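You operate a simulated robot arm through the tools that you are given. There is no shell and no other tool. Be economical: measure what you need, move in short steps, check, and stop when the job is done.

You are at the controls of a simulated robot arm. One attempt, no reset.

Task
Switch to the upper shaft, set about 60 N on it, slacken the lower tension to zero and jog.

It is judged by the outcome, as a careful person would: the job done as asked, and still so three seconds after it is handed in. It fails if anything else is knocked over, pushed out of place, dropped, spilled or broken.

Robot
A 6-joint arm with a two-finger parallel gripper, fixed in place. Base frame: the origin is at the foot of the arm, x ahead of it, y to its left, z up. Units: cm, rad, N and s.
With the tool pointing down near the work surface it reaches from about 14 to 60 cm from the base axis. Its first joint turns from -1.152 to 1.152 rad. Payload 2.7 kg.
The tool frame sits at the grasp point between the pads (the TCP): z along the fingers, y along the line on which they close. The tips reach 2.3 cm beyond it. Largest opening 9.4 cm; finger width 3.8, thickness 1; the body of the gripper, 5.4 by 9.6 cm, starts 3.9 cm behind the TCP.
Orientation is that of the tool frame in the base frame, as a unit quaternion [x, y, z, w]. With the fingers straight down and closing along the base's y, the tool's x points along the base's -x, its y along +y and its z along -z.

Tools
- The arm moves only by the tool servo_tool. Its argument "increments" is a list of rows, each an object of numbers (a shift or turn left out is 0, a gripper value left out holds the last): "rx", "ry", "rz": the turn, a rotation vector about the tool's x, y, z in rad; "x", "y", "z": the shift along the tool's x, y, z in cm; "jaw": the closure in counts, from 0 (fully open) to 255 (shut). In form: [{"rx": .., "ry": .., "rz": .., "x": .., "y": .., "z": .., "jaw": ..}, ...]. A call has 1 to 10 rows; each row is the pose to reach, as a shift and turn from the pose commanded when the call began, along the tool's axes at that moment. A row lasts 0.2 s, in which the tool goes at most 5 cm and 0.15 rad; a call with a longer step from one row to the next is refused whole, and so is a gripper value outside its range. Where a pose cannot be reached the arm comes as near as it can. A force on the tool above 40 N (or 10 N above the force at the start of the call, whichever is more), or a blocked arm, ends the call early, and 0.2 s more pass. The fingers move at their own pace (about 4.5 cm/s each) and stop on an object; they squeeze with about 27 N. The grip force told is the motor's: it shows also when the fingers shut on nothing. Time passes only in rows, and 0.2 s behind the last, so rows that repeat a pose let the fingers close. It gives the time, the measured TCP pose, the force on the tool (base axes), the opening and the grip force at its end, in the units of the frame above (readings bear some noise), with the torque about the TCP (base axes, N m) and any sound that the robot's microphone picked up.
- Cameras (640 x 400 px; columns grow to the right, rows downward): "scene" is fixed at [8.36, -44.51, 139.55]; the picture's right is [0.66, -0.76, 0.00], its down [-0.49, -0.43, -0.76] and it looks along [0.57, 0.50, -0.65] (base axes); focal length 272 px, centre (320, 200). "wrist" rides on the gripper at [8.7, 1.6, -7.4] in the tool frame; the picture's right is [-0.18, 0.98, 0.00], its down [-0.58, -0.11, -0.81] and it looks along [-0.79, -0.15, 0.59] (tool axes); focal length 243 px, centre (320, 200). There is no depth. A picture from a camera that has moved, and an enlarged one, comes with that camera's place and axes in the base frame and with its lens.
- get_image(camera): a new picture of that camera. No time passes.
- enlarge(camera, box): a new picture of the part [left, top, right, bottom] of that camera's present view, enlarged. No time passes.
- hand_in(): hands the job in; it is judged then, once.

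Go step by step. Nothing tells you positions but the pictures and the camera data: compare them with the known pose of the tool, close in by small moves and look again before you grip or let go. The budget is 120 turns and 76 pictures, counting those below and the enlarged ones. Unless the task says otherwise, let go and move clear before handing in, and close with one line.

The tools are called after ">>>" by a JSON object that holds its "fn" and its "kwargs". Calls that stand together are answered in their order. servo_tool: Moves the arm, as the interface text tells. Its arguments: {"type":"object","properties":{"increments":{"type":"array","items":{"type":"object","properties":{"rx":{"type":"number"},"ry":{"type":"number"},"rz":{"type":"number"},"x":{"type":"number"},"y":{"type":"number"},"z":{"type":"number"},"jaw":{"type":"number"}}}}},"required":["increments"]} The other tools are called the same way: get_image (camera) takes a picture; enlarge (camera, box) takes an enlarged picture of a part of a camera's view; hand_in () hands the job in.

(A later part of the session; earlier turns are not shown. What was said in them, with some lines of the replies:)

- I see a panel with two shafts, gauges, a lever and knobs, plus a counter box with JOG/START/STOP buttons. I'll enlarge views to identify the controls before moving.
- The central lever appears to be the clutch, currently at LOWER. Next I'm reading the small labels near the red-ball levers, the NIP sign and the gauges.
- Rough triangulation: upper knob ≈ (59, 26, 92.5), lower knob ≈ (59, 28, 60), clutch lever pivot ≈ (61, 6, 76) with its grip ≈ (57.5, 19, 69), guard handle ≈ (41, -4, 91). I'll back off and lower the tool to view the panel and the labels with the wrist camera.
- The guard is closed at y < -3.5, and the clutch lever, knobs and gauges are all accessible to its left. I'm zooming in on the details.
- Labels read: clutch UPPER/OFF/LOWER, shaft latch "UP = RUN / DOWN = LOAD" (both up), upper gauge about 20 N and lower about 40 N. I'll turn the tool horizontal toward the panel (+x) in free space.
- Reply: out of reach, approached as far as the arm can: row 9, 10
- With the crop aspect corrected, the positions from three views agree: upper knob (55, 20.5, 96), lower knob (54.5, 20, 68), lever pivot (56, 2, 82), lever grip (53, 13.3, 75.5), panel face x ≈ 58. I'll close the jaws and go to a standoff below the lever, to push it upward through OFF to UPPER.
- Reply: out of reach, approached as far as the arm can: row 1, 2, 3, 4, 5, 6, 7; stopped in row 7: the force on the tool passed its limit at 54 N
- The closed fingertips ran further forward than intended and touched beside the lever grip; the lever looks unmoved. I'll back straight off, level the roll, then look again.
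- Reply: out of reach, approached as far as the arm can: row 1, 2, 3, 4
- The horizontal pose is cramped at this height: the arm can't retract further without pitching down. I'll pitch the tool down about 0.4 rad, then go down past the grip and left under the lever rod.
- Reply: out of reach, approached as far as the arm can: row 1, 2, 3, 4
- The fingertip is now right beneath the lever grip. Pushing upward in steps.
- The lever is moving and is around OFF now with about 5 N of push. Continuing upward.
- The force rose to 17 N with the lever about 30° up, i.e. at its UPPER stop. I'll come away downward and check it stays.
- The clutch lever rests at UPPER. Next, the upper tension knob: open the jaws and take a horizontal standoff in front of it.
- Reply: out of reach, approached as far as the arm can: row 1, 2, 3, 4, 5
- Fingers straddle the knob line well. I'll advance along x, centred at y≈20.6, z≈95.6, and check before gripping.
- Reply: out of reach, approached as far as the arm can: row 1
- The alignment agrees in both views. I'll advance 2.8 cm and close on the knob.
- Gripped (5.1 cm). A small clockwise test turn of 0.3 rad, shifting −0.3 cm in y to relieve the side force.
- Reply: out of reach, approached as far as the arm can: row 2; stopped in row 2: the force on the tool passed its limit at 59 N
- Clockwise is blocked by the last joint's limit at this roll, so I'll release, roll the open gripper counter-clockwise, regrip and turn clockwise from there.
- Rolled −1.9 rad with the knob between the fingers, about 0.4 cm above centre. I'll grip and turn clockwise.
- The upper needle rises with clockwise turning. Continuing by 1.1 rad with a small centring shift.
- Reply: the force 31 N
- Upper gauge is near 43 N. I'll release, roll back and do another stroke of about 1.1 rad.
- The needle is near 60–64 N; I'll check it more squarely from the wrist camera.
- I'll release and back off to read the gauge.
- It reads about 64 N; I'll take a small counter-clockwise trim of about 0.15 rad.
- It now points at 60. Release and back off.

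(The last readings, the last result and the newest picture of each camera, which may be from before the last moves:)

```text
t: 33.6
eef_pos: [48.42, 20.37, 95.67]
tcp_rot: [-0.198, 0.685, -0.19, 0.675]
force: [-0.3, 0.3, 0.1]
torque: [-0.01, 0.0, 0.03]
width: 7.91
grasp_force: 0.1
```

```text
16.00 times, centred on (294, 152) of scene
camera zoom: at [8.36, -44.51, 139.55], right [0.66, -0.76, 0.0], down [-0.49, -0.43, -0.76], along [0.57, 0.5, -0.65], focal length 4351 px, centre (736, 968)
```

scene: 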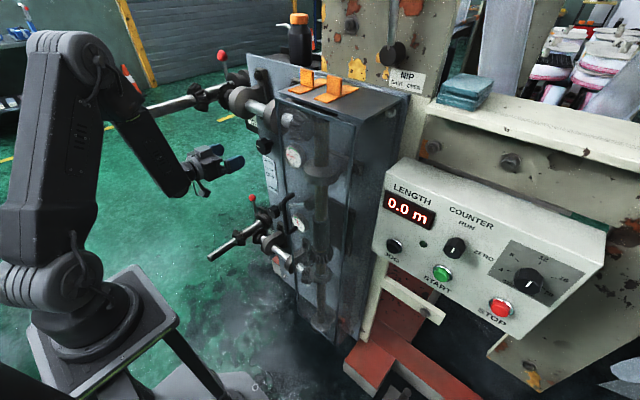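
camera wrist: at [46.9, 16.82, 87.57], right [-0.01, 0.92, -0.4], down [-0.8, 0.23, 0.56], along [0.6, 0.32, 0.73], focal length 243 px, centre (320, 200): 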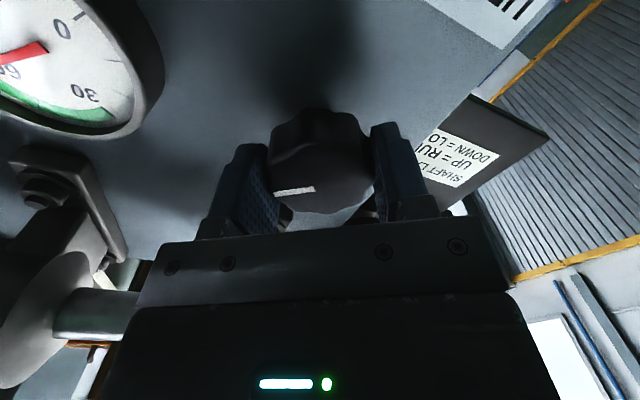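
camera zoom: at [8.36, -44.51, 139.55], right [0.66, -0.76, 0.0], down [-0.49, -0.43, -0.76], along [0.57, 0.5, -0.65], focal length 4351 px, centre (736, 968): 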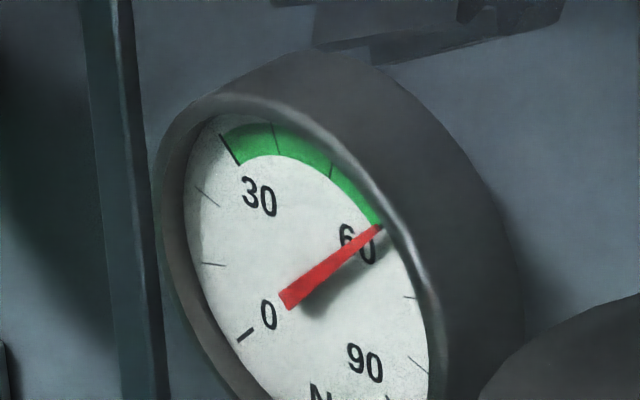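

Upper tension is at 60 N. Now for the lower knob at about (54.5, 20.3, 67.5): first roll a bit further and shift clear of the clutch grip, then descend pitched down.

>>> {"fn": "servo_tool", "kwargs": {"increments": [{"rz": -0.15, "x": -0.4, "y": 0.6, "z": -0.5}, {"rz": -0.3, "x": -0.78, "y": 1.28, "z": -1}, {"rz": -0.45, "x": -0.78, "y": 1.28, "z": -1}]}}

```text
t: 34.4
eef_pos: [47.59, 21.91, 95.59]
tcp_rot: [-0.348, 0.622, -0.338, 0.615]
force: [-0.7, -0.7, -0.5]
torque: [0.01, 0.01, 0.02]
width: 7.92
grasp_force: 0.0
```

>>> {"fn": "servo_tool", "kwargs": {"increments": [{"x": 1.8, "y": 2.9, "rx": -0.1, "ry": 0.06}, {"x": 4, "y": 6.5, "rx": -0.2, "ry": 0.12}, {"x": 6.3, "y": 10.2, "rx": -0.3, "ry": 0.18}, {"x": 8.6, "y": 13.9, "rx": -0.3, "ry": 0.18}, {"x": 10.7, "y": 17.4, "rx": -0.3, "ry": 0.18}, {"x": 12.55, "y": 20.4, "rx": -0.3, "ry": 0.18}, {"x": 12.55, "y": 20.4, "rx": -0.3, "ry": 0.18}]}}

>>> {"fn": "get_image", "kwargs": {"camera": "wrist"}}

>>> {"fn": "enlarge", "kwargs": {"camera": "scene", "box": [180, 150, 340, 250]}}

```text
t: 36.0
eef_pos: [47.26, 22.19, 71.57]
tcp_rot: [-0.402, 0.718, -0.27, 0.499]
force: [0.9, 0.0, 0.2]
torque: [-0.02, -0.02, 0.04]
width: 7.91
grasp_force: 0.1
```

```text
31 pictures are left
camera wrist: at [38.25, 15.57, 68.68], right [-0.27, 0.68, -0.68], down [-0.62, 0.42, 0.66], along [0.74, 0.6, 0.3], focal length 243 px, centre (320, 200)
```

wrist: 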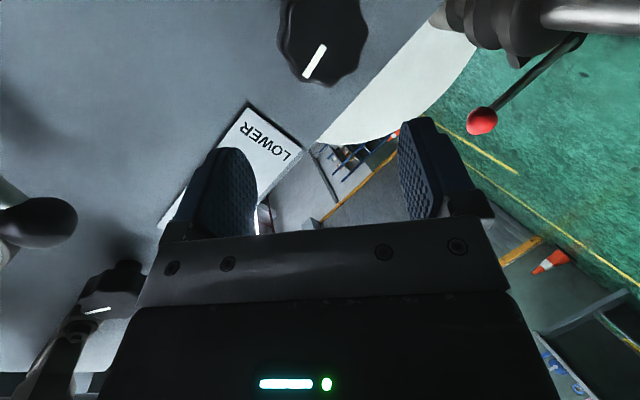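

```text
4.00 times, centred on (260, 200) of scene
camera zoom: at [8.36, -44.51, 139.55], right [0.66, -0.76, 0.0], down [-0.49, -0.43, -0.76], along [0.57, 0.5, -0.65], focal length 1088 px, centre (560, 200)
```

zoom: 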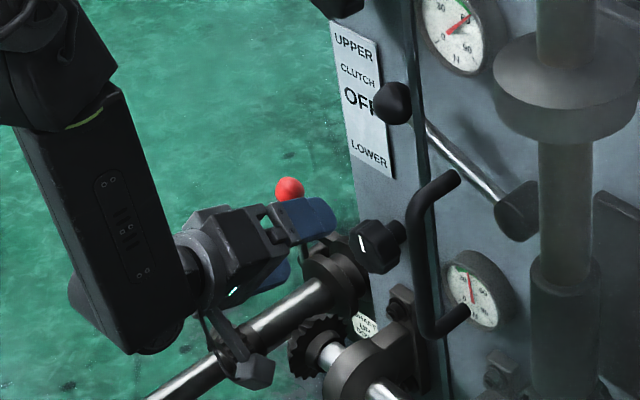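

Reachable with a 20° pitch. I'll close to 4 cm in front of the lower knob, reducing the pitch.

>>> {"fn": "servo_tool", "kwargs": {"increments": [{"x": 1.1, "y": 0.4, "z": 1.4, "rx": 0.06, "ry": -0.035}, {"x": 2.2, "y": 0.8, "z": 2.9, "rx": 0.11, "ry": -0.07}, {"x": 3.18, "y": 1.19, "z": 4.41, "rx": 0.17, "ry": -0.105}, {"x": 3.18, "y": 1.19, "z": 4.41, "rx": 0.17, "ry": -0.105}]}}

>>> {"fn": "get_image", "kwargs": {"camera": "wrist"}}

```text
t: 37.0
eef_pos: [50.37, 20.21, 67.55]
tcp_rot: [-0.372, 0.666, -0.308, 0.568]
force: [-0.2, 0.8, -0.3]
torque: [-0.02, 0.0, -0.01]
width: 7.91
grasp_force: 0.0
```

```text
29 pictures are left
camera wrist: at [42.15, 13.56, 62.87], right [-0.13, 0.68, -0.72], down [-0.73, 0.42, 0.53], along [0.67, 0.6, 0.45], focal length 243 px, centre (320, 200)
```

wrist: 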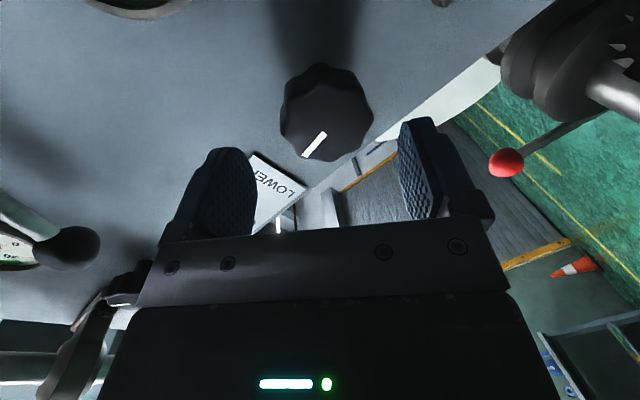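

Aligned. I'll advance 3.8 cm, level the pitch and grip.

>>> {"fn": "servo_tool", "kwargs": {"increments": [{"y": -0.1, "z": 1.5, "rx": 0.05, "ry": -0.03}, {"y": -0.2, "z": 2.8, "rx": 0.1, "ry": -0.06}, {"y": -0.27, "z": 3.8, "rx": 0.137, "ry": -0.085}, {"y": -0.27, "z": 3.8, "rx": 0.137, "ry": -0.085}, {"y": -0.27, "z": 3.8, "rx": 0.137, "ry": -0.085, "jaw": 255}, {"y": -0.27, "z": 3.8, "rx": 0.137, "ry": -0.085}, {"y": -0.27, "z": 3.8, "rx": 0.137, "ry": -0.085}, {"y": -0.27, "z": 3.8, "rx": 0.137, "ry": -0.085}]}}

>>> {"fn": "get_image", "kwargs": {"camera": "wrist"}}

```text
t: 38.5
eef_pos: [53.81, 20.46, 66.54]
tcp_rot: [-0.354, 0.622, -0.33, 0.616]
force: [13.8, 8.2, -12.1]
torque: [0.0, 0.38, -0.15]
width: 5.1
grasp_force: 27.2
stopped in row 7: the force on the tool passed its limit at 46 N (the readings are from after the stop); the commanded pose is now the measured one
```

```text
28 pictures are left
camera wrist: at [46.43, 13.77, 60.83], right [-0.03, 0.68, -0.73], down [-0.81, 0.41, 0.42], along [0.59, 0.61, 0.53], focal length 243 px, centre (320, 200)
```

wrist: 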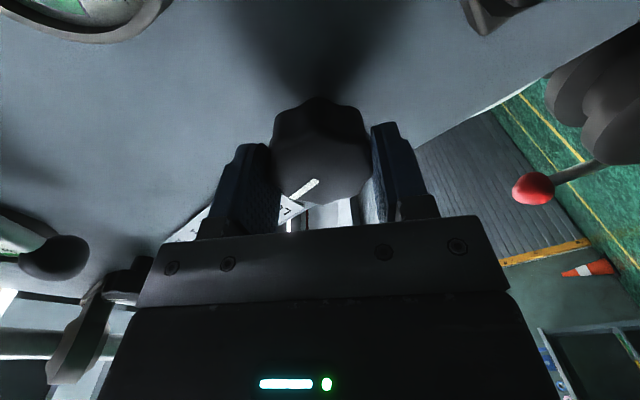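

Gripped and self-centred. Turning counter-clockwise to slacken.

>>> {"fn": "servo_tool", "kwargs": {"increments": [{"rz": -0.1}, {"rz": -0.2}, {"rz": -0.3}, {"rz": -0.4}, {"rz": -0.5}, {"rz": -0.6}, {"rz": -0.7}, {"rz": -0.8}, {"rz": -0.9}, {"rz": -1.0}]}}

>>> {"fn": "enlarge", "kwargs": {"camera": "scene", "box": [244, 190, 340, 250]}}

```text
t: 40.7
eef_pos: [53.79, 20.5, 66.51]
tcp_rot: [0.609, -0.376, 0.585, -0.381]
force: [1.3, 18.5, -17.6]
torque: [0.01, 0.67, -0.19]
width: 5.05
grasp_force: 45.2
```

```text
6.67 times, centred on (292, 220) of scene
camera zoom: at [8.4, -44.46, 139.57], right [0.66, -0.76, 0.0], down [-0.49, -0.43, -0.76], along [0.57, 0.5, -0.65], focal length 1813 px, centre (507, 67)
```

zoom: 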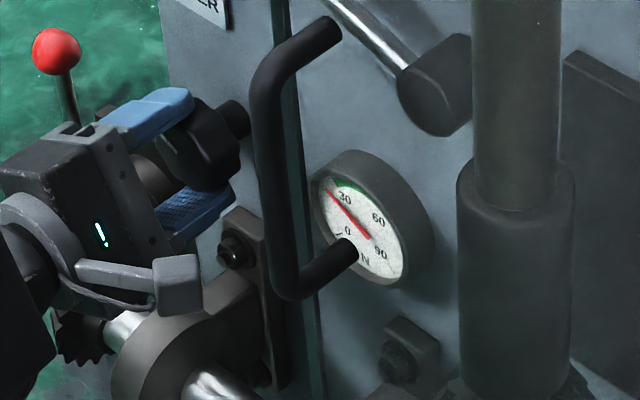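

Lower is down to about 25 N with room to spare. I'll continue the same stroke counter-clockwise with a small centring shift.

>>> {"fn": "servo_tool", "kwargs": {"increments": [{"x": -0.25, "y": 0.08}, {"x": -0.25, "y": 0.08, "rz": -0.1}, {"x": -0.25, "y": 0.08, "rz": -0.2}, {"x": -0.25, "y": 0.08, "rz": -0.3}, {"x": -0.25, "y": 0.08, "rz": -0.4}, {"x": -0.25, "y": 0.08, "rz": -0.5}, {"x": -0.25, "y": 0.08, "rz": -0.6}, {"x": -0.25, "y": 0.08, "rz": -0.7}, {"x": -0.25, "y": 0.08, "rz": -0.8}]}}

>>> {"fn": "enlarge", "kwargs": {"camera": "scene", "box": [244, 190, 340, 250]}}

```text
t: 42.7
eef_pos: [53.86, 20.39, 66.4]
tcp_rot: [0.706, -0.111, 0.689, -0.122]
force: [-16.0, -13.4, 2.7]
torque: [0.01, 0.68, -1.07]
width: 5.08
grasp_force: 44.9
```

```text
6.67 times, centred on (292, 220) of scene
camera zoom: at [8.33, -44.53, 139.55], right [0.65, -0.76, 0.0], down [-0.49, -0.43, -0.76], along [0.57, 0.5, -0.65], focal length 1813 px, centre (507, 67)
```

zoom: 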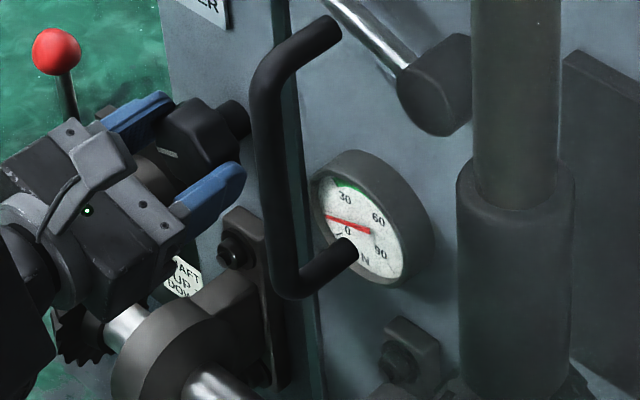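

About 12 N remains. Continuing to zero.

>>> {"fn": "servo_tool", "kwargs": {"increments": [{"y": 0.15}, {"y": 0.15, "rz": -0.08}, {"y": 0.15, "rz": -0.16}, {"y": 0.15, "rz": -0.24}, {"y": 0.15, "rz": -0.32}, {"y": 0.15, "rz": -0.4}, {"y": 0.15, "rz": -0.48}, {"y": 0.15, "rz": -0.56}, {"y": 0.15, "rz": -0.64}, {"y": 0.15, "rz": -0.7}]}}

>>> {"fn": "enlarge", "kwargs": {"camera": "scene", "box": [276, 202, 324, 232]}}

```text
t: 44.9
eef_pos: [53.76, 20.43, 66.47]
tcp_rot: [0.7, 0.138, 0.69, 0.121]
force: [-7.5, -15.0, -1.7]
torque: [1.05, -0.08, -0.37]
width: 5.14
grasp_force: 45.1
```

```text
13.33 times, centred on (300, 217) of scene
camera zoom: at [8.35, -44.54, 139.54], right [0.65, -0.76, 0.0], down [-0.49, -0.43, -0.76], along [0.57, 0.5, -0.65], focal length 3626 px, centre (587, -27)
```

zoom: 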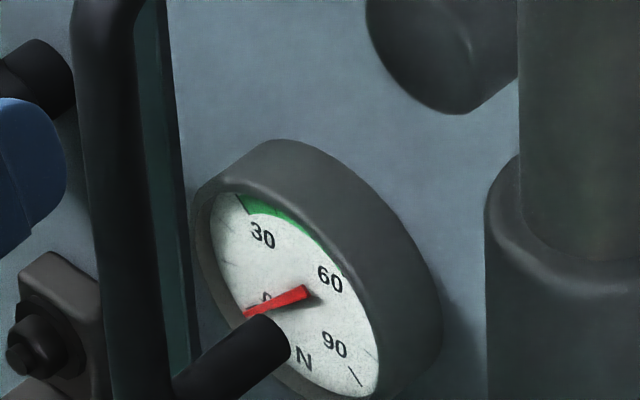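

The needle is near zero with torque about the knob axis rising (likely the end stop). A small further nudge to seat it, then release and look.

>>> {"fn": "servo_tool", "kwargs": {"increments": [{"rz": -0.07}, {"rz": -0.14}, {"rz": -0.14}]}}

>>> {"fn": "servo_tool", "kwargs": {"increments": [{"jaw": 40}, {"jaw": 40}, {"jaw": 40, "z": -3}, {"z": -6}, {"z": -6}]}}

>>> {"fn": "get_image", "kwargs": {"camera": "wrist"}}

>>> {"fn": "enlarge", "kwargs": {"camera": "scene", "box": [276, 202, 324, 232]}}

```text
t: 45.7
eef_pos: [53.8, 20.48, 66.54]
tcp_rot: [0.689, 0.186, 0.68, 0.168]
force: [-7.5, -13.0, 2.2]
torque: [1.25, 0.0, -0.46]
width: 5.09
grasp_force: 45.1
```

```text
t: 46.9
eef_pos: [47.67, 20.38, 66.7]
tcp_rot: [0.689, 0.187, 0.68, 0.168]
force: [0.7, 0.5, 1.0]
torque: [0.02, 0.0, 0.01]
width: 7.91
grasp_force: 0.0
```

```text
24 pictures are left
camera wrist: at [40.46, 22.91, 75.15], right [0.03, -0.95, 0.32], down [-0.81, -0.21, -0.55], along [0.58, -0.24, -0.78], focal length 243 px, centre (320, 200)
```

wrist: 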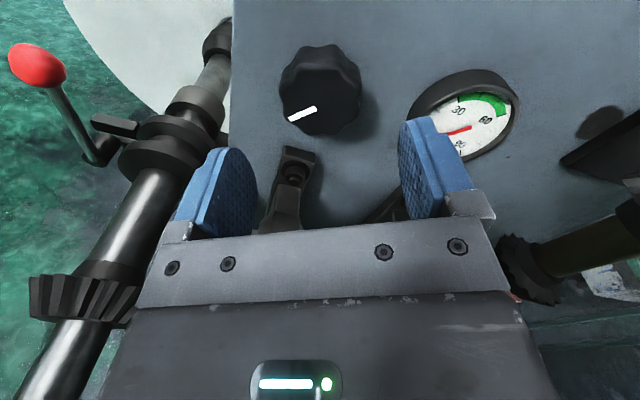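

```text
13.33 times, centred on (300, 217) of scene
camera zoom: at [8.36, -44.51, 139.55], right [0.66, -0.76, 0.0], down [-0.49, -0.43, -0.76], along [0.57, 0.5, -0.65], focal length 3626 px, centre (587, -27)
```

zoom: 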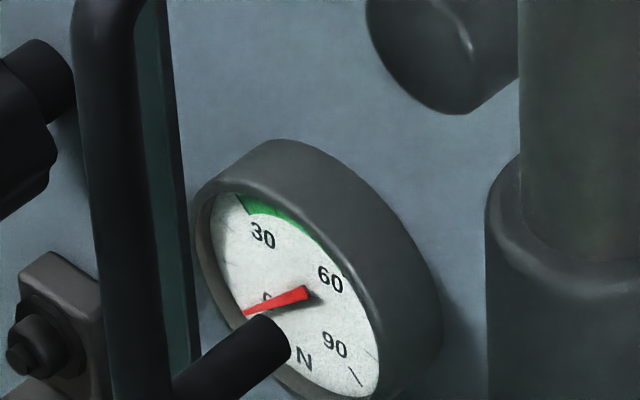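

The needle did not change on the extra nudge, so the knob is at its stop. I'll move up and left a little for an unobstructed read of the lower gauge.

>>> {"fn": "servo_tool", "kwargs": {"increments": [{"x": 2, "y": -1}, {"x": 3.9, "y": -1.9}, {"x": 3.9, "y": -1.9}]}}

>>> {"fn": "enlarge", "kwargs": {"camera": "wrist", "box": [380, 40, 604, 180]}}

```text
t: 47.7
eef_pos: [47.79, 23.85, 69.07]
tcp_rot: [0.689, 0.186, 0.68, 0.169]
force: [-0.6, -0.5, 0.3]
torque: [0.0, 0.02, 0.01]
width: 7.91
grasp_force: 0.2
```

```text
2.86 times, centred on (492, 110) of wrist
camera zoom: at [40.47, 26.42, 77.59], right [0.03, -0.95, 0.32], down [-0.81, -0.21, -0.55], along [0.58, -0.24, -0.78], focal length 693 px, centre (-171, 457)
```

zoom: 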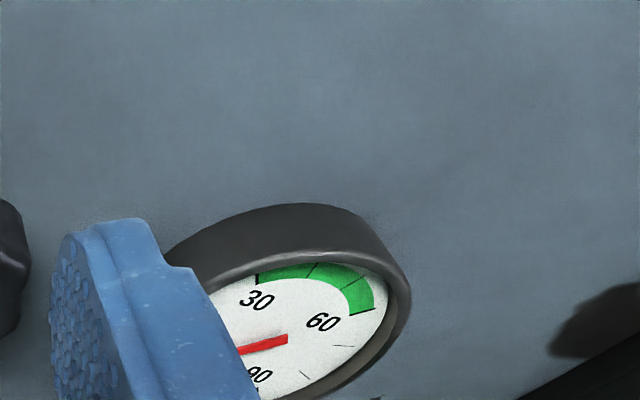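

The lower knob is on its zero stop; I'll confirm the gauge later. The JOG button triangulates to about (51, −30.5, 90) on a vertical face, so I'll rise and unwind the wrist roll before swinging over.

>>> {"fn": "servo_tool", "kwargs": {"increments": [{"x": 2.5, "y": 1, "z": -0.5, "rz": 0.1}, {"x": 5.5, "y": 2.2, "z": -1, "rz": 0.24}, {"x": 9, "y": 3.6, "z": -1, "rz": 0.38}, {"x": 12.5, "y": 5, "z": -1, "rz": 0.52}, {"x": 16, "y": 6.5, "z": -1, "rz": 0.66}, {"x": 19.5, "y": 8, "z": -1, "rz": 0.8}, {"x": 23, "y": 9.4, "z": -1, "rz": 0.94}, {"x": 25.9, "y": 10.6, "z": -1, "rz": 1.08}, {"x": 25.9, "y": 10.6, "z": -1, "rz": 1.22}, {"x": 25.9, "y": 10.6, "z": -1, "rz": 1.36}]}}

```text
t: 49.9
eef_pos: [47.17, 27.22, 96.86]
tcp_rot: [0.653, -0.29, 0.634, -0.298]
force: [-0.2, 0.1, 0.5]
torque: [0.0, -0.02, 0.02]
width: 7.9
grasp_force: 0.0
```

>>> {"fn": "servo_tool", "kwargs": {"increments": [{"x": 1.2, "y": 1.1, "rz": 0.14, "jaw": 255}, {"x": 2.4, "y": 2.2, "rz": 0.28}, {"x": 3.7, "y": 3.35, "rz": 0.42}, {"x": 3.7, "y": 3.35, "rz": 0.56}, {"x": 3.7, "y": 3.35, "rz": 0.7}, {"x": 3.7, "y": 3.35, "rz": 0.84}, {"x": 3.7, "y": 3.35, "rz": 0.98}, {"x": 3.7, "y": 3.35, "rz": 1.12}, {"x": 3.7, "y": 3.35, "rz": 1.26}, {"x": 3.7, "y": 3.35, "rz": 1.4}]}}

```text
t: 52.1
eef_pos: [47.46, 22.21, 96.73]
tcp_rot: [-0.313, 0.641, -0.293, 0.636]
force: [-0.4, 0.4, 0.3]
torque: [0.0, 0.01, 0.01]
width: 0.0
grasp_force: 26.6
```

>>> {"fn": "servo_tool", "kwargs": {"increments": [{"x": -0.3, "y": -0.8, "z": -2, "rx": -0.114, "ry": 0.089}, {"x": -0.6, "y": -1.6, "z": -4, "rx": -0.228, "ry": 0.178}, {"x": -1, "y": -2.6, "z": -6, "rx": -0.342, "ry": 0.267}, {"x": -1.4, "y": -3.6, "z": -8, "rx": -0.456, "ry": 0.356}, {"x": -1.9, "y": -4.9, "z": -10, "rx": -0.57, "ry": 0.445}, {"x": -2.4, "y": -6.1, "z": -12, "rx": -0.684, "ry": 0.534}, {"x": -2.9, "y": -7.4, "z": -14, "rx": -0.798, "ry": 0.623}, {"x": -3.4, "y": -8.6, "z": -15, "rx": -0.912, "ry": 0.712}, {"x": -3.8, "y": -9.73, "z": -15, "rx": -1.024, "ry": 0.8}]}}

>>> {"fn": "get_image", "kwargs": {"camera": "wrist"}}

>>> {"fn": "get_image", "kwargs": {"camera": "scene"}}

```text
t: 54.1
eef_pos: [32.75, 18.72, 107.02]
tcp_rot: [-0.444, 0.887, -0.045, 0.117]
force: [0.5, 1.2, 0.6]
torque: [-0.01, 0.04, 0.01]
width: 0.0
grasp_force: 27.6
```

```text
21 pictures are left
camera wrist: at [24.57, 12.53, 112.51], right [-0.66, 0.74, -0.15], down [0.22, 0.38, 0.9], along [0.72, 0.56, -0.41], focal length 243 px, centre (320, 200)
```

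wrist: 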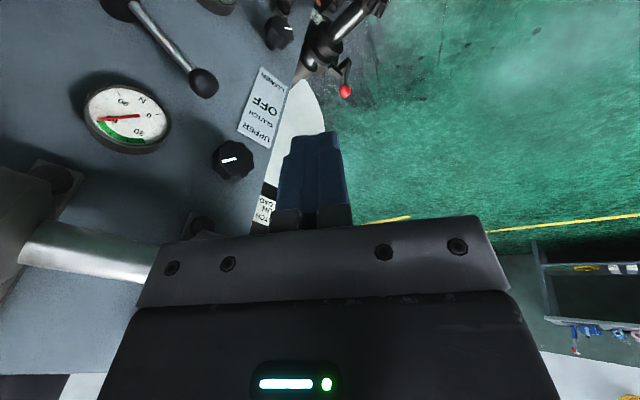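

```text
20 pictures are left
```

scene: 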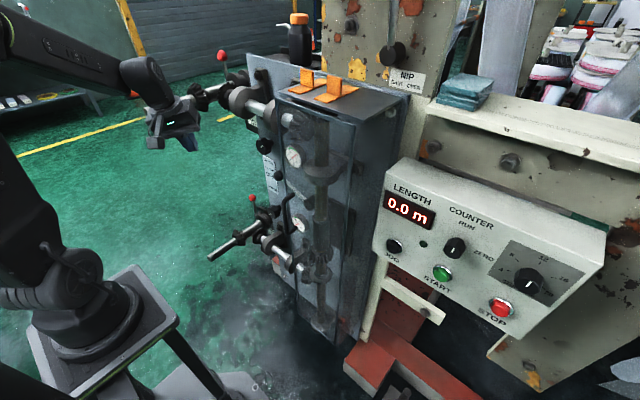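

I'll swing around in front of the guard to the console side, keeping x ≈ 30–33.

>>> {"fn": "servo_tool", "kwargs": {"increments": [{"x": 4.18, "y": -2.42, "z": -0.26}, {"x": 8.36, "y": -4.84, "z": -0.52}, {"x": 12.54, "y": -7.26, "z": -0.78}, {"x": 16.72, "y": -9.68, "z": -1.04}, {"x": 20.9, "y": -12.1, "z": -1.3}, {"x": 24.36, "y": -15.32, "z": -0.88}, {"x": 27.82, "y": -18.54, "z": -0.46}, {"x": 31.28, "y": -21.76, "z": -0.04}, {"x": 34.74, "y": -24.98, "z": 0.38}, {"x": 38.2, "y": -28.2, "z": 0.8}]}}

>>> {"fn": "get_image", "kwargs": {"camera": "wrist"}}

```text
t: 56.3
eef_pos: [32.56, -28.71, 105.05]
tcp_rot: [-0.445, 0.887, -0.045, 0.117]
force: [0.0, -0.2, 0.5]
torque: [0.01, 0.02, -0.01]
width: 0.0
grasp_force: 27.3
```

```text
19 pictures are left
camera wrist: at [24.51, -34.94, 110.59], right [-0.66, 0.74, -0.15], down [0.22, 0.38, 0.9], along [0.72, 0.56, -0.41], focal length 243 px, centre (320, 200)
```

wrist: 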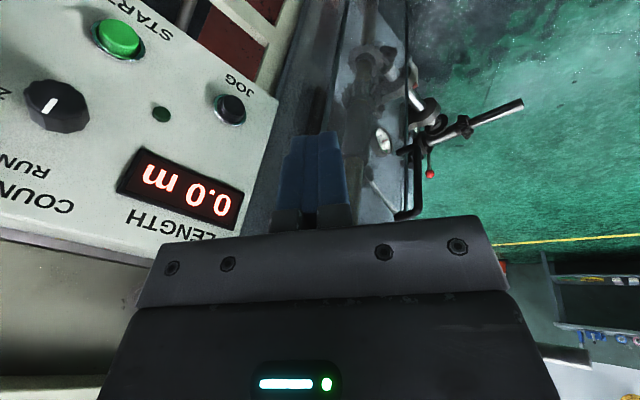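

JOG triangulates again to (50.9, −30.6, 89.9). I'll level the tool and go to a standoff about 6.5 cm in front of it.

>>> {"fn": "servo_tool", "kwargs": {"increments": [{"x": -0.15, "y": -0.6, "z": 1.8, "rx": 0.11, "ry": -0.084, "rz": -0.003}, {"x": -0.3, "y": -1.2, "z": 3.6, "rx": 0.222, "ry": -0.167, "rz": -0.006}, {"x": -0.45, "y": -1.8, "z": 5.5, "rx": 0.333, "ry": -0.251, "rz": -0.01}, {"x": -0.6, "y": -2.4, "z": 7.4, "rx": 0.444, "ry": -0.335, "rz": -0.013}, {"x": -0.75, "y": -3.1, "z": 9.3, "rx": 0.554, "ry": -0.418, "rz": -0.017}, {"x": -0.9, "y": -3.8, "z": 11.2, "rx": 0.665, "ry": -0.502, "rz": -0.02}, {"x": -1.1, "y": -4.5, "z": 13.1, "rx": 0.776, "ry": -0.586, "rz": -0.023}, {"x": -1.25, "y": -5.1, "z": 15, "rx": 0.887, "ry": -0.669, "rz": -0.027}, {"x": -1.4, "y": -5.7, "z": 16.8, "rx": 0.998, "ry": -0.753, "rz": -0.03}]}}

>>> {"fn": "get_image", "kwargs": {"camera": "wrist"}}

>>> {"fn": "get_image", "kwargs": {"camera": "scene"}}

```text
t: 58.1
eef_pos: [46.96, -39.12, 101.54]
tcp_rot: [-0.363, 0.699, -0.242, 0.567]
force: [-17.2, 13.0, 8.4]
torque: [0.0, -0.01, 0.0]
width: 0.0
grasp_force: 27.5
out of reach, approached as far as the arm can: row 5, 6, 7, 8, 9
stopped in row 9: the force on the tool passed its limit at 97 N (the readings are from after the stop); the commanded pose is now the measured one
```

```text
18 pictures are left
camera wrist: at [38.51, -45.4, 96.75], right [-0.21, 0.75, -0.62], down [-0.7, 0.33, 0.63], along [0.68, 0.57, 0.46], focal length 243 px, centre (320, 200)
```

wrist: 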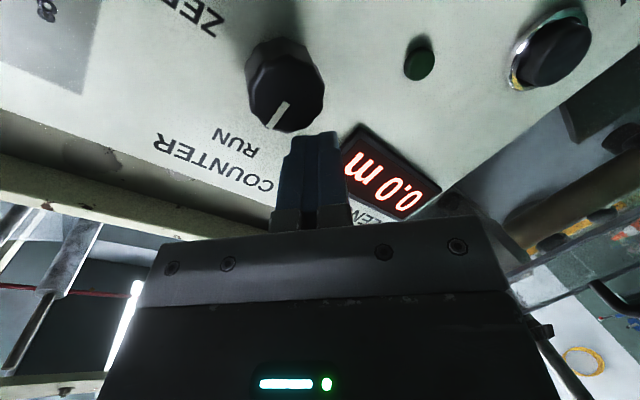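

```text
17 pictures are left
```

scene: 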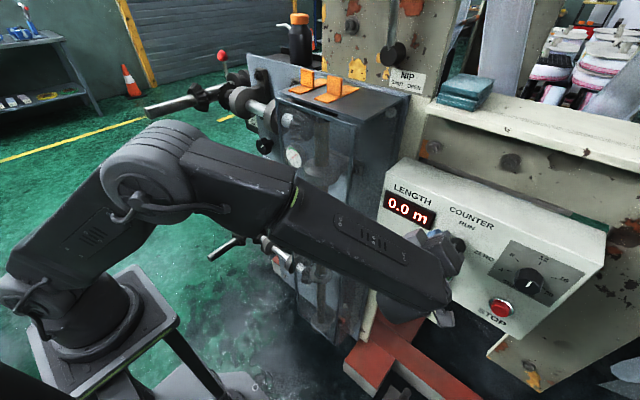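

The wrist hit a limit, drifted, and the closed tips touched the blank console face by the COUNTER text; the display and knobs look unchanged. I'll back straight off and pitch down, since a 45° pitched fingertip can press JOG comfortably.

>>> {"fn": "servo_tool", "kwargs": {"increments": [{"z": -2}, {"z": -4, "rx": -0.1, "ry": 0.08}, {"z": -6, "rx": -0.2, "ry": 0.16}, {"z": -6, "rx": -0.3, "ry": 0.24}, {"z": -6, "rx": -0.4, "ry": 0.32}]}}

>>> {"fn": "enlarge", "kwargs": {"camera": "scene", "box": [340, 150, 620, 325]}}

```text
t: 59.3
eef_pos: [41.19, -39.5, 102.75]
tcp_rot: [-0.422, 0.815, -0.154, 0.365]
force: [-0.4, 0.4, -0.3]
torque: [-0.02, -0.03, 0.0]
width: 0.0
grasp_force: 27.2
```

```text
2.29 times, centred on (480, 238) of scene
camera zoom: at [8.36, -44.51, 139.55], right [0.65, -0.76, 0.0], down [-0.49, -0.43, -0.76], along [0.57, 0.5, -0.65], focal length 622 px, centre (-46, 114)
```

zoom: 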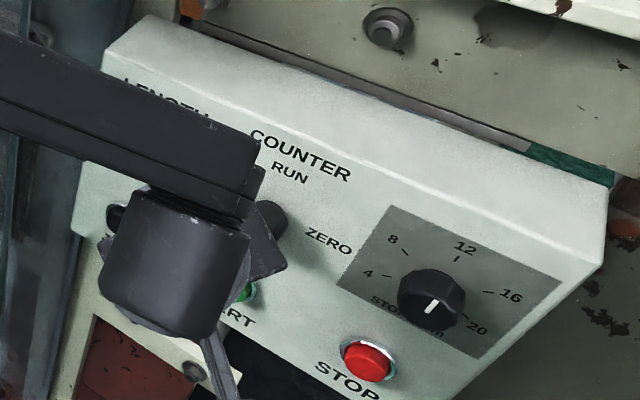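

>>> {"fn": "servo_tool", "kwargs": {"increments": [{"x": -0.5, "y": 2.4, "z": 2.9}, {"x": -1, "y": 4.8, "z": 5.9}, {"x": -1.5, "y": 7.2, "z": 8.8}, {"x": -2, "y": 9.58, "z": 11.8}, {"x": -2, "y": 9.58, "z": 11.8}]}}

>>> {"fn": "get_image", "kwargs": {"camera": "wrist"}}

>>> {"fn": "enlarge", "kwargs": {"camera": "scene", "box": [300, 170, 460, 270]}}

```text
t: 60.5
eef_pos: [45.04, -31.51, 90.22]
tcp_rot: [-0.422, 0.815, -0.154, 0.367]
force: [-0.2, -0.3, -0.2]
torque: [-0.03, -0.01, 0.02]
width: 0.0
grasp_force: 27.8
```

```text
15 pictures are left
camera wrist: at [35.45, -38.02, 90.51], right [-0.5, 0.73, -0.46], down [-0.3, 0.35, 0.88], along [0.81, 0.58, 0.05], focal length 243 px, centre (320, 200)
```

wrist: 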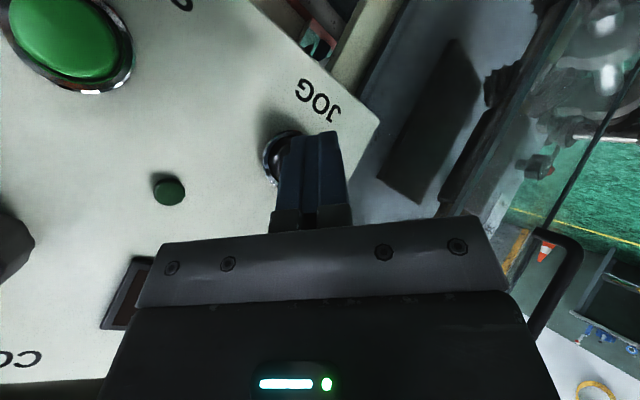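

```text
4.00 times, centred on (380, 220) of scene
camera zoom: at [8.37, -44.51, 139.55], right [0.66, -0.76, 0.0], down [-0.49, -0.43, -0.76], along [0.57, 0.5, -0.65], focal length 1088 px, centre (80, 120)
```

zoom: 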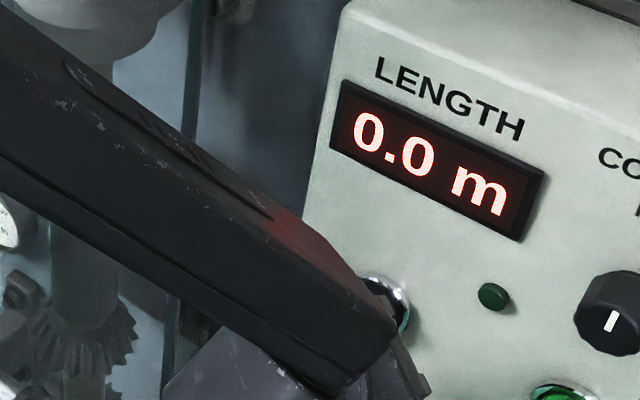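

The leading fingertip corner lines up with JOG. Pressing slowly along +x.

>>> {"fn": "servo_tool", "kwargs": {"increments": [{"x": -0.56, "y": -0.86, "z": 1.09}, {"x": -0.94, "y": -1.44, "z": 1.81}, {"x": -1.05, "y": -1.61, "z": 2.03}, {"x": -1.16, "y": -1.79, "z": 2.25}, {"x": -1.24, "y": -1.9, "z": 2.39}]}}

>>> {"fn": "get_image", "kwargs": {"camera": "wrist"}}

```text
t: 61.7
eef_pos: [48.12, -31.6, 90.19]
tcp_rot: [-0.422, 0.815, -0.153, 0.365]
force: [-19.3, 0.7, 3.0]
torque: [0.04, -0.05, 0.18]
width: 0.0
grasp_force: 27.2
heard: click
```

```text
13 pictures are left
camera wrist: at [38.53, -38.05, 90.42], right [-0.5, 0.73, -0.46], down [-0.3, 0.35, 0.89], along [0.81, 0.58, 0.05], focal length 243 px, centre (320, 200)
```

wrist: 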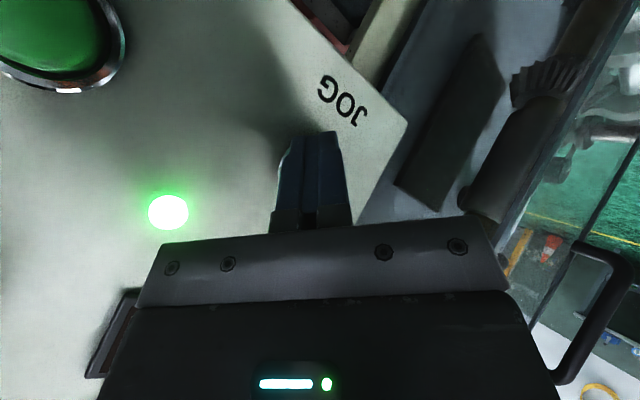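

Click heard and the run lamp is lit, so JOG is pressed. I'll hold briefly and check the display and gauges.

>>> {"fn": "servo_tool", "kwargs": {"increments": [{}, {}, {}, {}]}}

>>> {"fn": "enlarge", "kwargs": {"camera": "scene", "box": [200, 90, 460, 252]}}

```text
t: 62.7
eef_pos: [48.28, -31.55, 90.31]
tcp_rot: [-0.423, 0.815, -0.153, 0.366]
force: [-23.5, -0.6, -0.3]
torque: [-0.01, 0.02, 0.2]
width: 0.0
grasp_force: 26.3
```

```text
2.46 times, centred on (330, 171) of scene
camera zoom: at [8.31, -44.51, 139.56], right [0.66, -0.76, 0.0], down [-0.49, -0.43, -0.76], along [0.57, 0.5, -0.65], focal length 669 px, centre (295, 271)
```

zoom: 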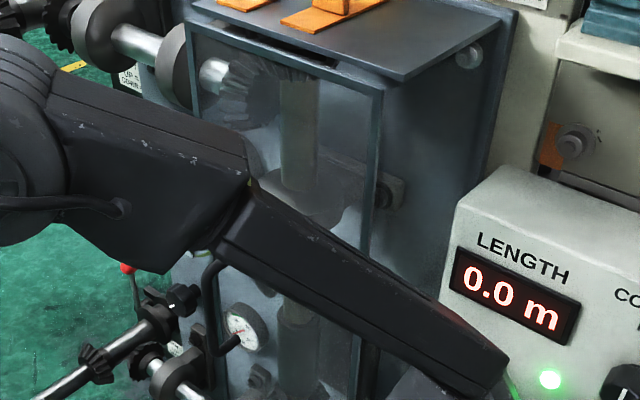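

>>> {"fn": "servo_tool", "kwargs": {"increments": [{}, {}, {}, {}, {}, {}]}}

>>> {"fn": "enlarge", "kwargs": {"camera": "scene", "box": [200, 60, 460, 222]}}

```text
t: 64.1
eef_pos: [48.32, -31.63, 90.33]
tcp_rot: [-0.422, 0.815, -0.154, 0.367]
force: [-23.8, -0.2, 2.1]
torque: [0.02, -0.02, 0.23]
width: 0.02
grasp_force: 27.3
```

```text
2.46 times, centred on (330, 141) of scene
camera zoom: at [8.3, -44.51, 139.56], right [0.66, -0.76, 0.0], down [-0.49, -0.43, -0.76], along [0.57, 0.5, -0.65], focal length 669 px, centre (295, 345)
```

zoom: 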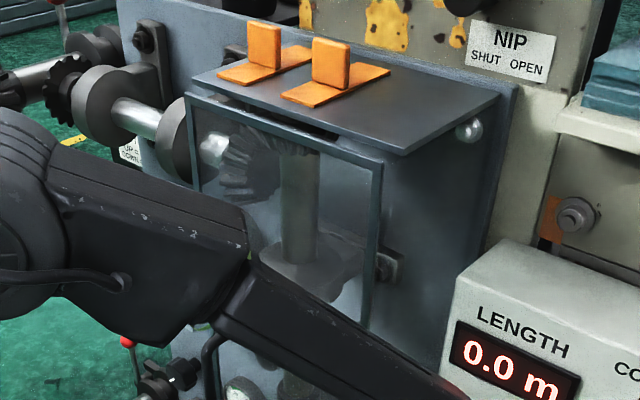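

The jog ran for over 2 s with the gears visibly turning. Now I'll release the button and back clear.

>>> {"fn": "servo_tool", "kwargs": {"increments": [{"x": 0.75, "y": 1.15, "z": -1.45}, {"x": 1.9, "y": 2.9, "z": -3.6}, {"x": 2, "y": 1, "z": -7}, {"x": 1.5, "y": -1.5, "z": -11}, {"x": 1, "y": -3.5, "z": -15}, {"x": 1, "y": -3.5, "z": -15}]}}

>>> {"fn": "get_image", "kwargs": {"camera": "scene"}}

```text
t: 65.5
eef_pos: [39.11, -35.25, 102.01]
tcp_rot: [-0.423, 0.815, -0.153, 0.366]
force: [-0.3, 0.2, -0.1]
torque: [-0.01, -0.02, -0.01]
width: 0.01
grasp_force: 27.0
```

```text
10 pictures are left
```

scene: 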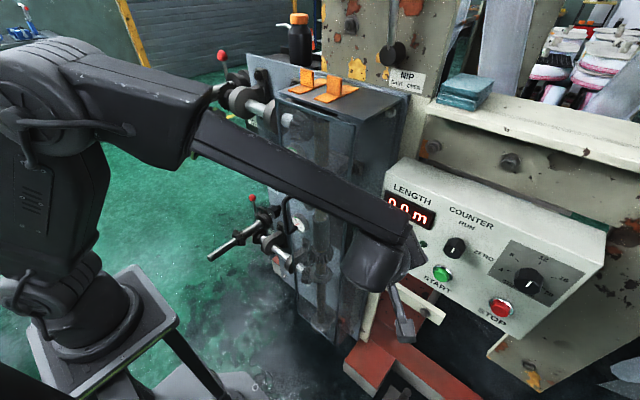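

Now I'll retreat the way I came to verify both gauges and the clutch.

>>> {"fn": "servo_tool", "kwargs": {"increments": [{"x": -0.8, "y": 1.1, "z": -1.5, "rx": -0.1, "ry": 0.07}, {"x": -1.6, "y": 2.2, "z": -3, "rx": -0.2, "ry": 0.15}, {"x": -2.4, "y": 3.3, "z": -4.5, "rx": -0.29, "ry": 0.22, "rz": 0.02}, {"x": -3.2, "y": 4.4, "z": -6, "rx": -0.39, "ry": 0.29, "rz": 0.02}, {"x": -4, "y": 5.4, "z": -7.5, "rx": -0.48, "ry": 0.36, "rz": 0.03}]}}

```text
t: 66.7
eef_pos: [31.85, -29.25, 105.97]
tcp_rot: [-0.45, 0.886, -0.024, 0.107]
force: [-0.2, -0.8, 0.3]
torque: [0.0, -0.04, 0.03]
width: 0.0
grasp_force: 26.8
```

>>> {"fn": "servo_tool", "kwargs": {"increments": [{"x": -3.58, "y": 3.08, "z": -0.03}, {"x": -7.16, "y": 6.16, "z": -0.06}, {"x": -10.74, "y": 9.24, "z": -0.09}, {"x": -14.32, "y": 12.32, "z": -0.12}, {"x": -17.9, "y": 15.4, "z": -0.13}, {"x": -21.74, "y": 17.76, "z": 0.2}, {"x": -25.58, "y": 20.12, "z": 0.52}, {"x": -29.42, "y": 22.48, "z": 0.85}, {"x": -33.26, "y": 24.84, "z": 1.2}, {"x": -37.1, "y": 27.2, "z": 1.5}]}}

>>> {"fn": "enlarge", "kwargs": {"camera": "scene", "box": [228, 120, 356, 200]}}

>>> {"fn": "enlarge", "kwargs": {"camera": "scene", "box": [260, 195, 340, 245]}}

>>> {"fn": "get_image", "kwargs": {"camera": "wrist"}}

```text
t: 68.9
eef_pos: [31.88, 16.71, 107.12]
tcp_rot: [-0.451, 0.886, -0.024, 0.107]
force: [-0.5, -0.6, -0.2]
torque: [0.0, 0.01, -0.03]
width: 0.02
grasp_force: 27.0
```

```text
5.00 times, centred on (292, 160) of scene
camera zoom: at [8.36, -44.51, 139.55], right [0.65, -0.76, 0.0], down [-0.49, -0.43, -0.76], along [0.57, 0.5, -0.65], focal length 1360 px, centre (460, 400)
```

zoom: 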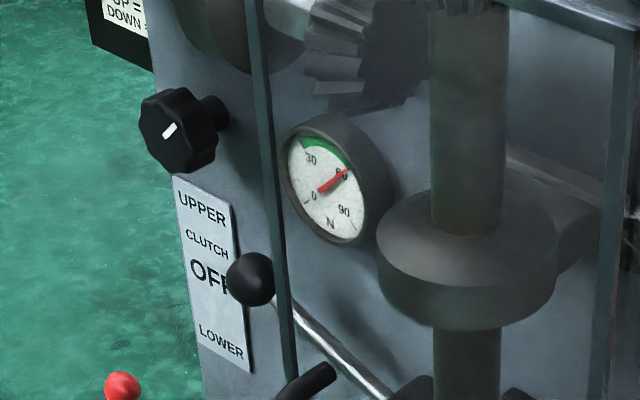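

```text
8.00 times, centred on (300, 220) of scene
camera zoom: at [8.36, -44.51, 139.55], right [0.65, -0.76, 0.0], down [-0.49, -0.43, -0.76], along [0.57, 0.5, -0.65], focal length 2176 px, centre (480, 40)
```

zoom: 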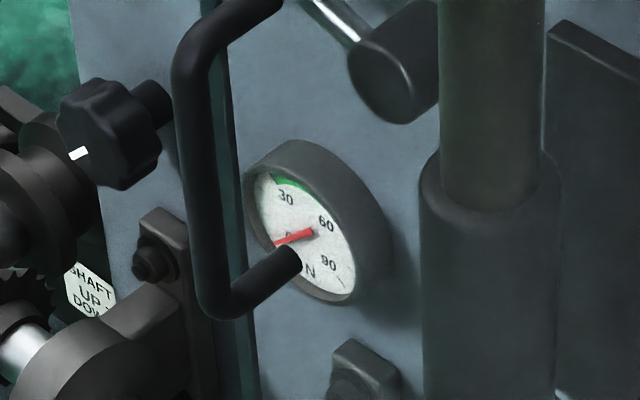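

```text
7 pictures are left
camera wrist: at [24.1, 10.23, 112.69], right [-0.67, 0.73, -0.11], down [0.25, 0.36, 0.9], along [0.7, 0.58, -0.42], focal length 243 px, centre (320, 200)
```

wrist: 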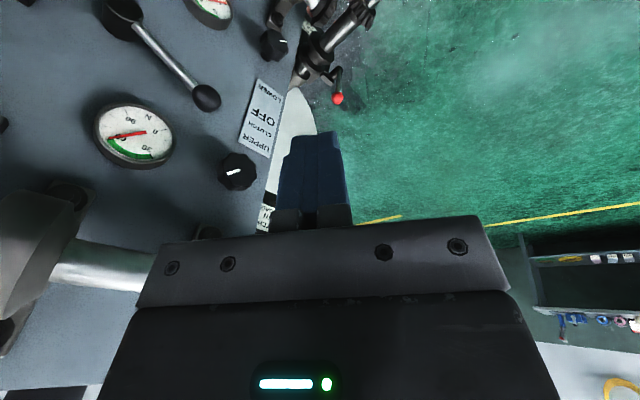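

>>> {"fn": "enlarge", "kwargs": {"camera": "wrist", "box": [168, 0, 248, 50]}}

```text
8.00 times, centred on (208, 25) of wrist
camera zoom: at [24.1, 10.23, 112.69], right [-0.67, 0.73, -0.11], down [0.25, 0.36, 0.9], along [0.7, 0.58, -0.42], focal length 1941 px, centre (1216, 1600)
```

zoom: 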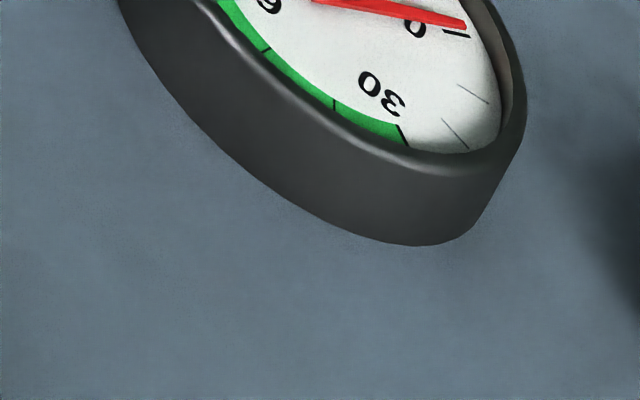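

The clutch is at UPPER, the upper gauge reads about 60 N, and the lower needle is on the 0 tick. The jog is done and the arm is clear, so I'm handing in.

>>> {"fn": "hand_in", "kwargs": {}}

```text
The job is handed in.
```

The job is handed in: the clutch is on UPPER, upper tension is about 60 N, and lower tension is at 0. JOG was held for about 2 s with its lamp lit and then released; the length display stayed at 0.0 m. Twice a joint limit made the closed fingertips bump something, once beside the clutch lever and once on the console face at a peak of 97 N; I saw no damage from either.
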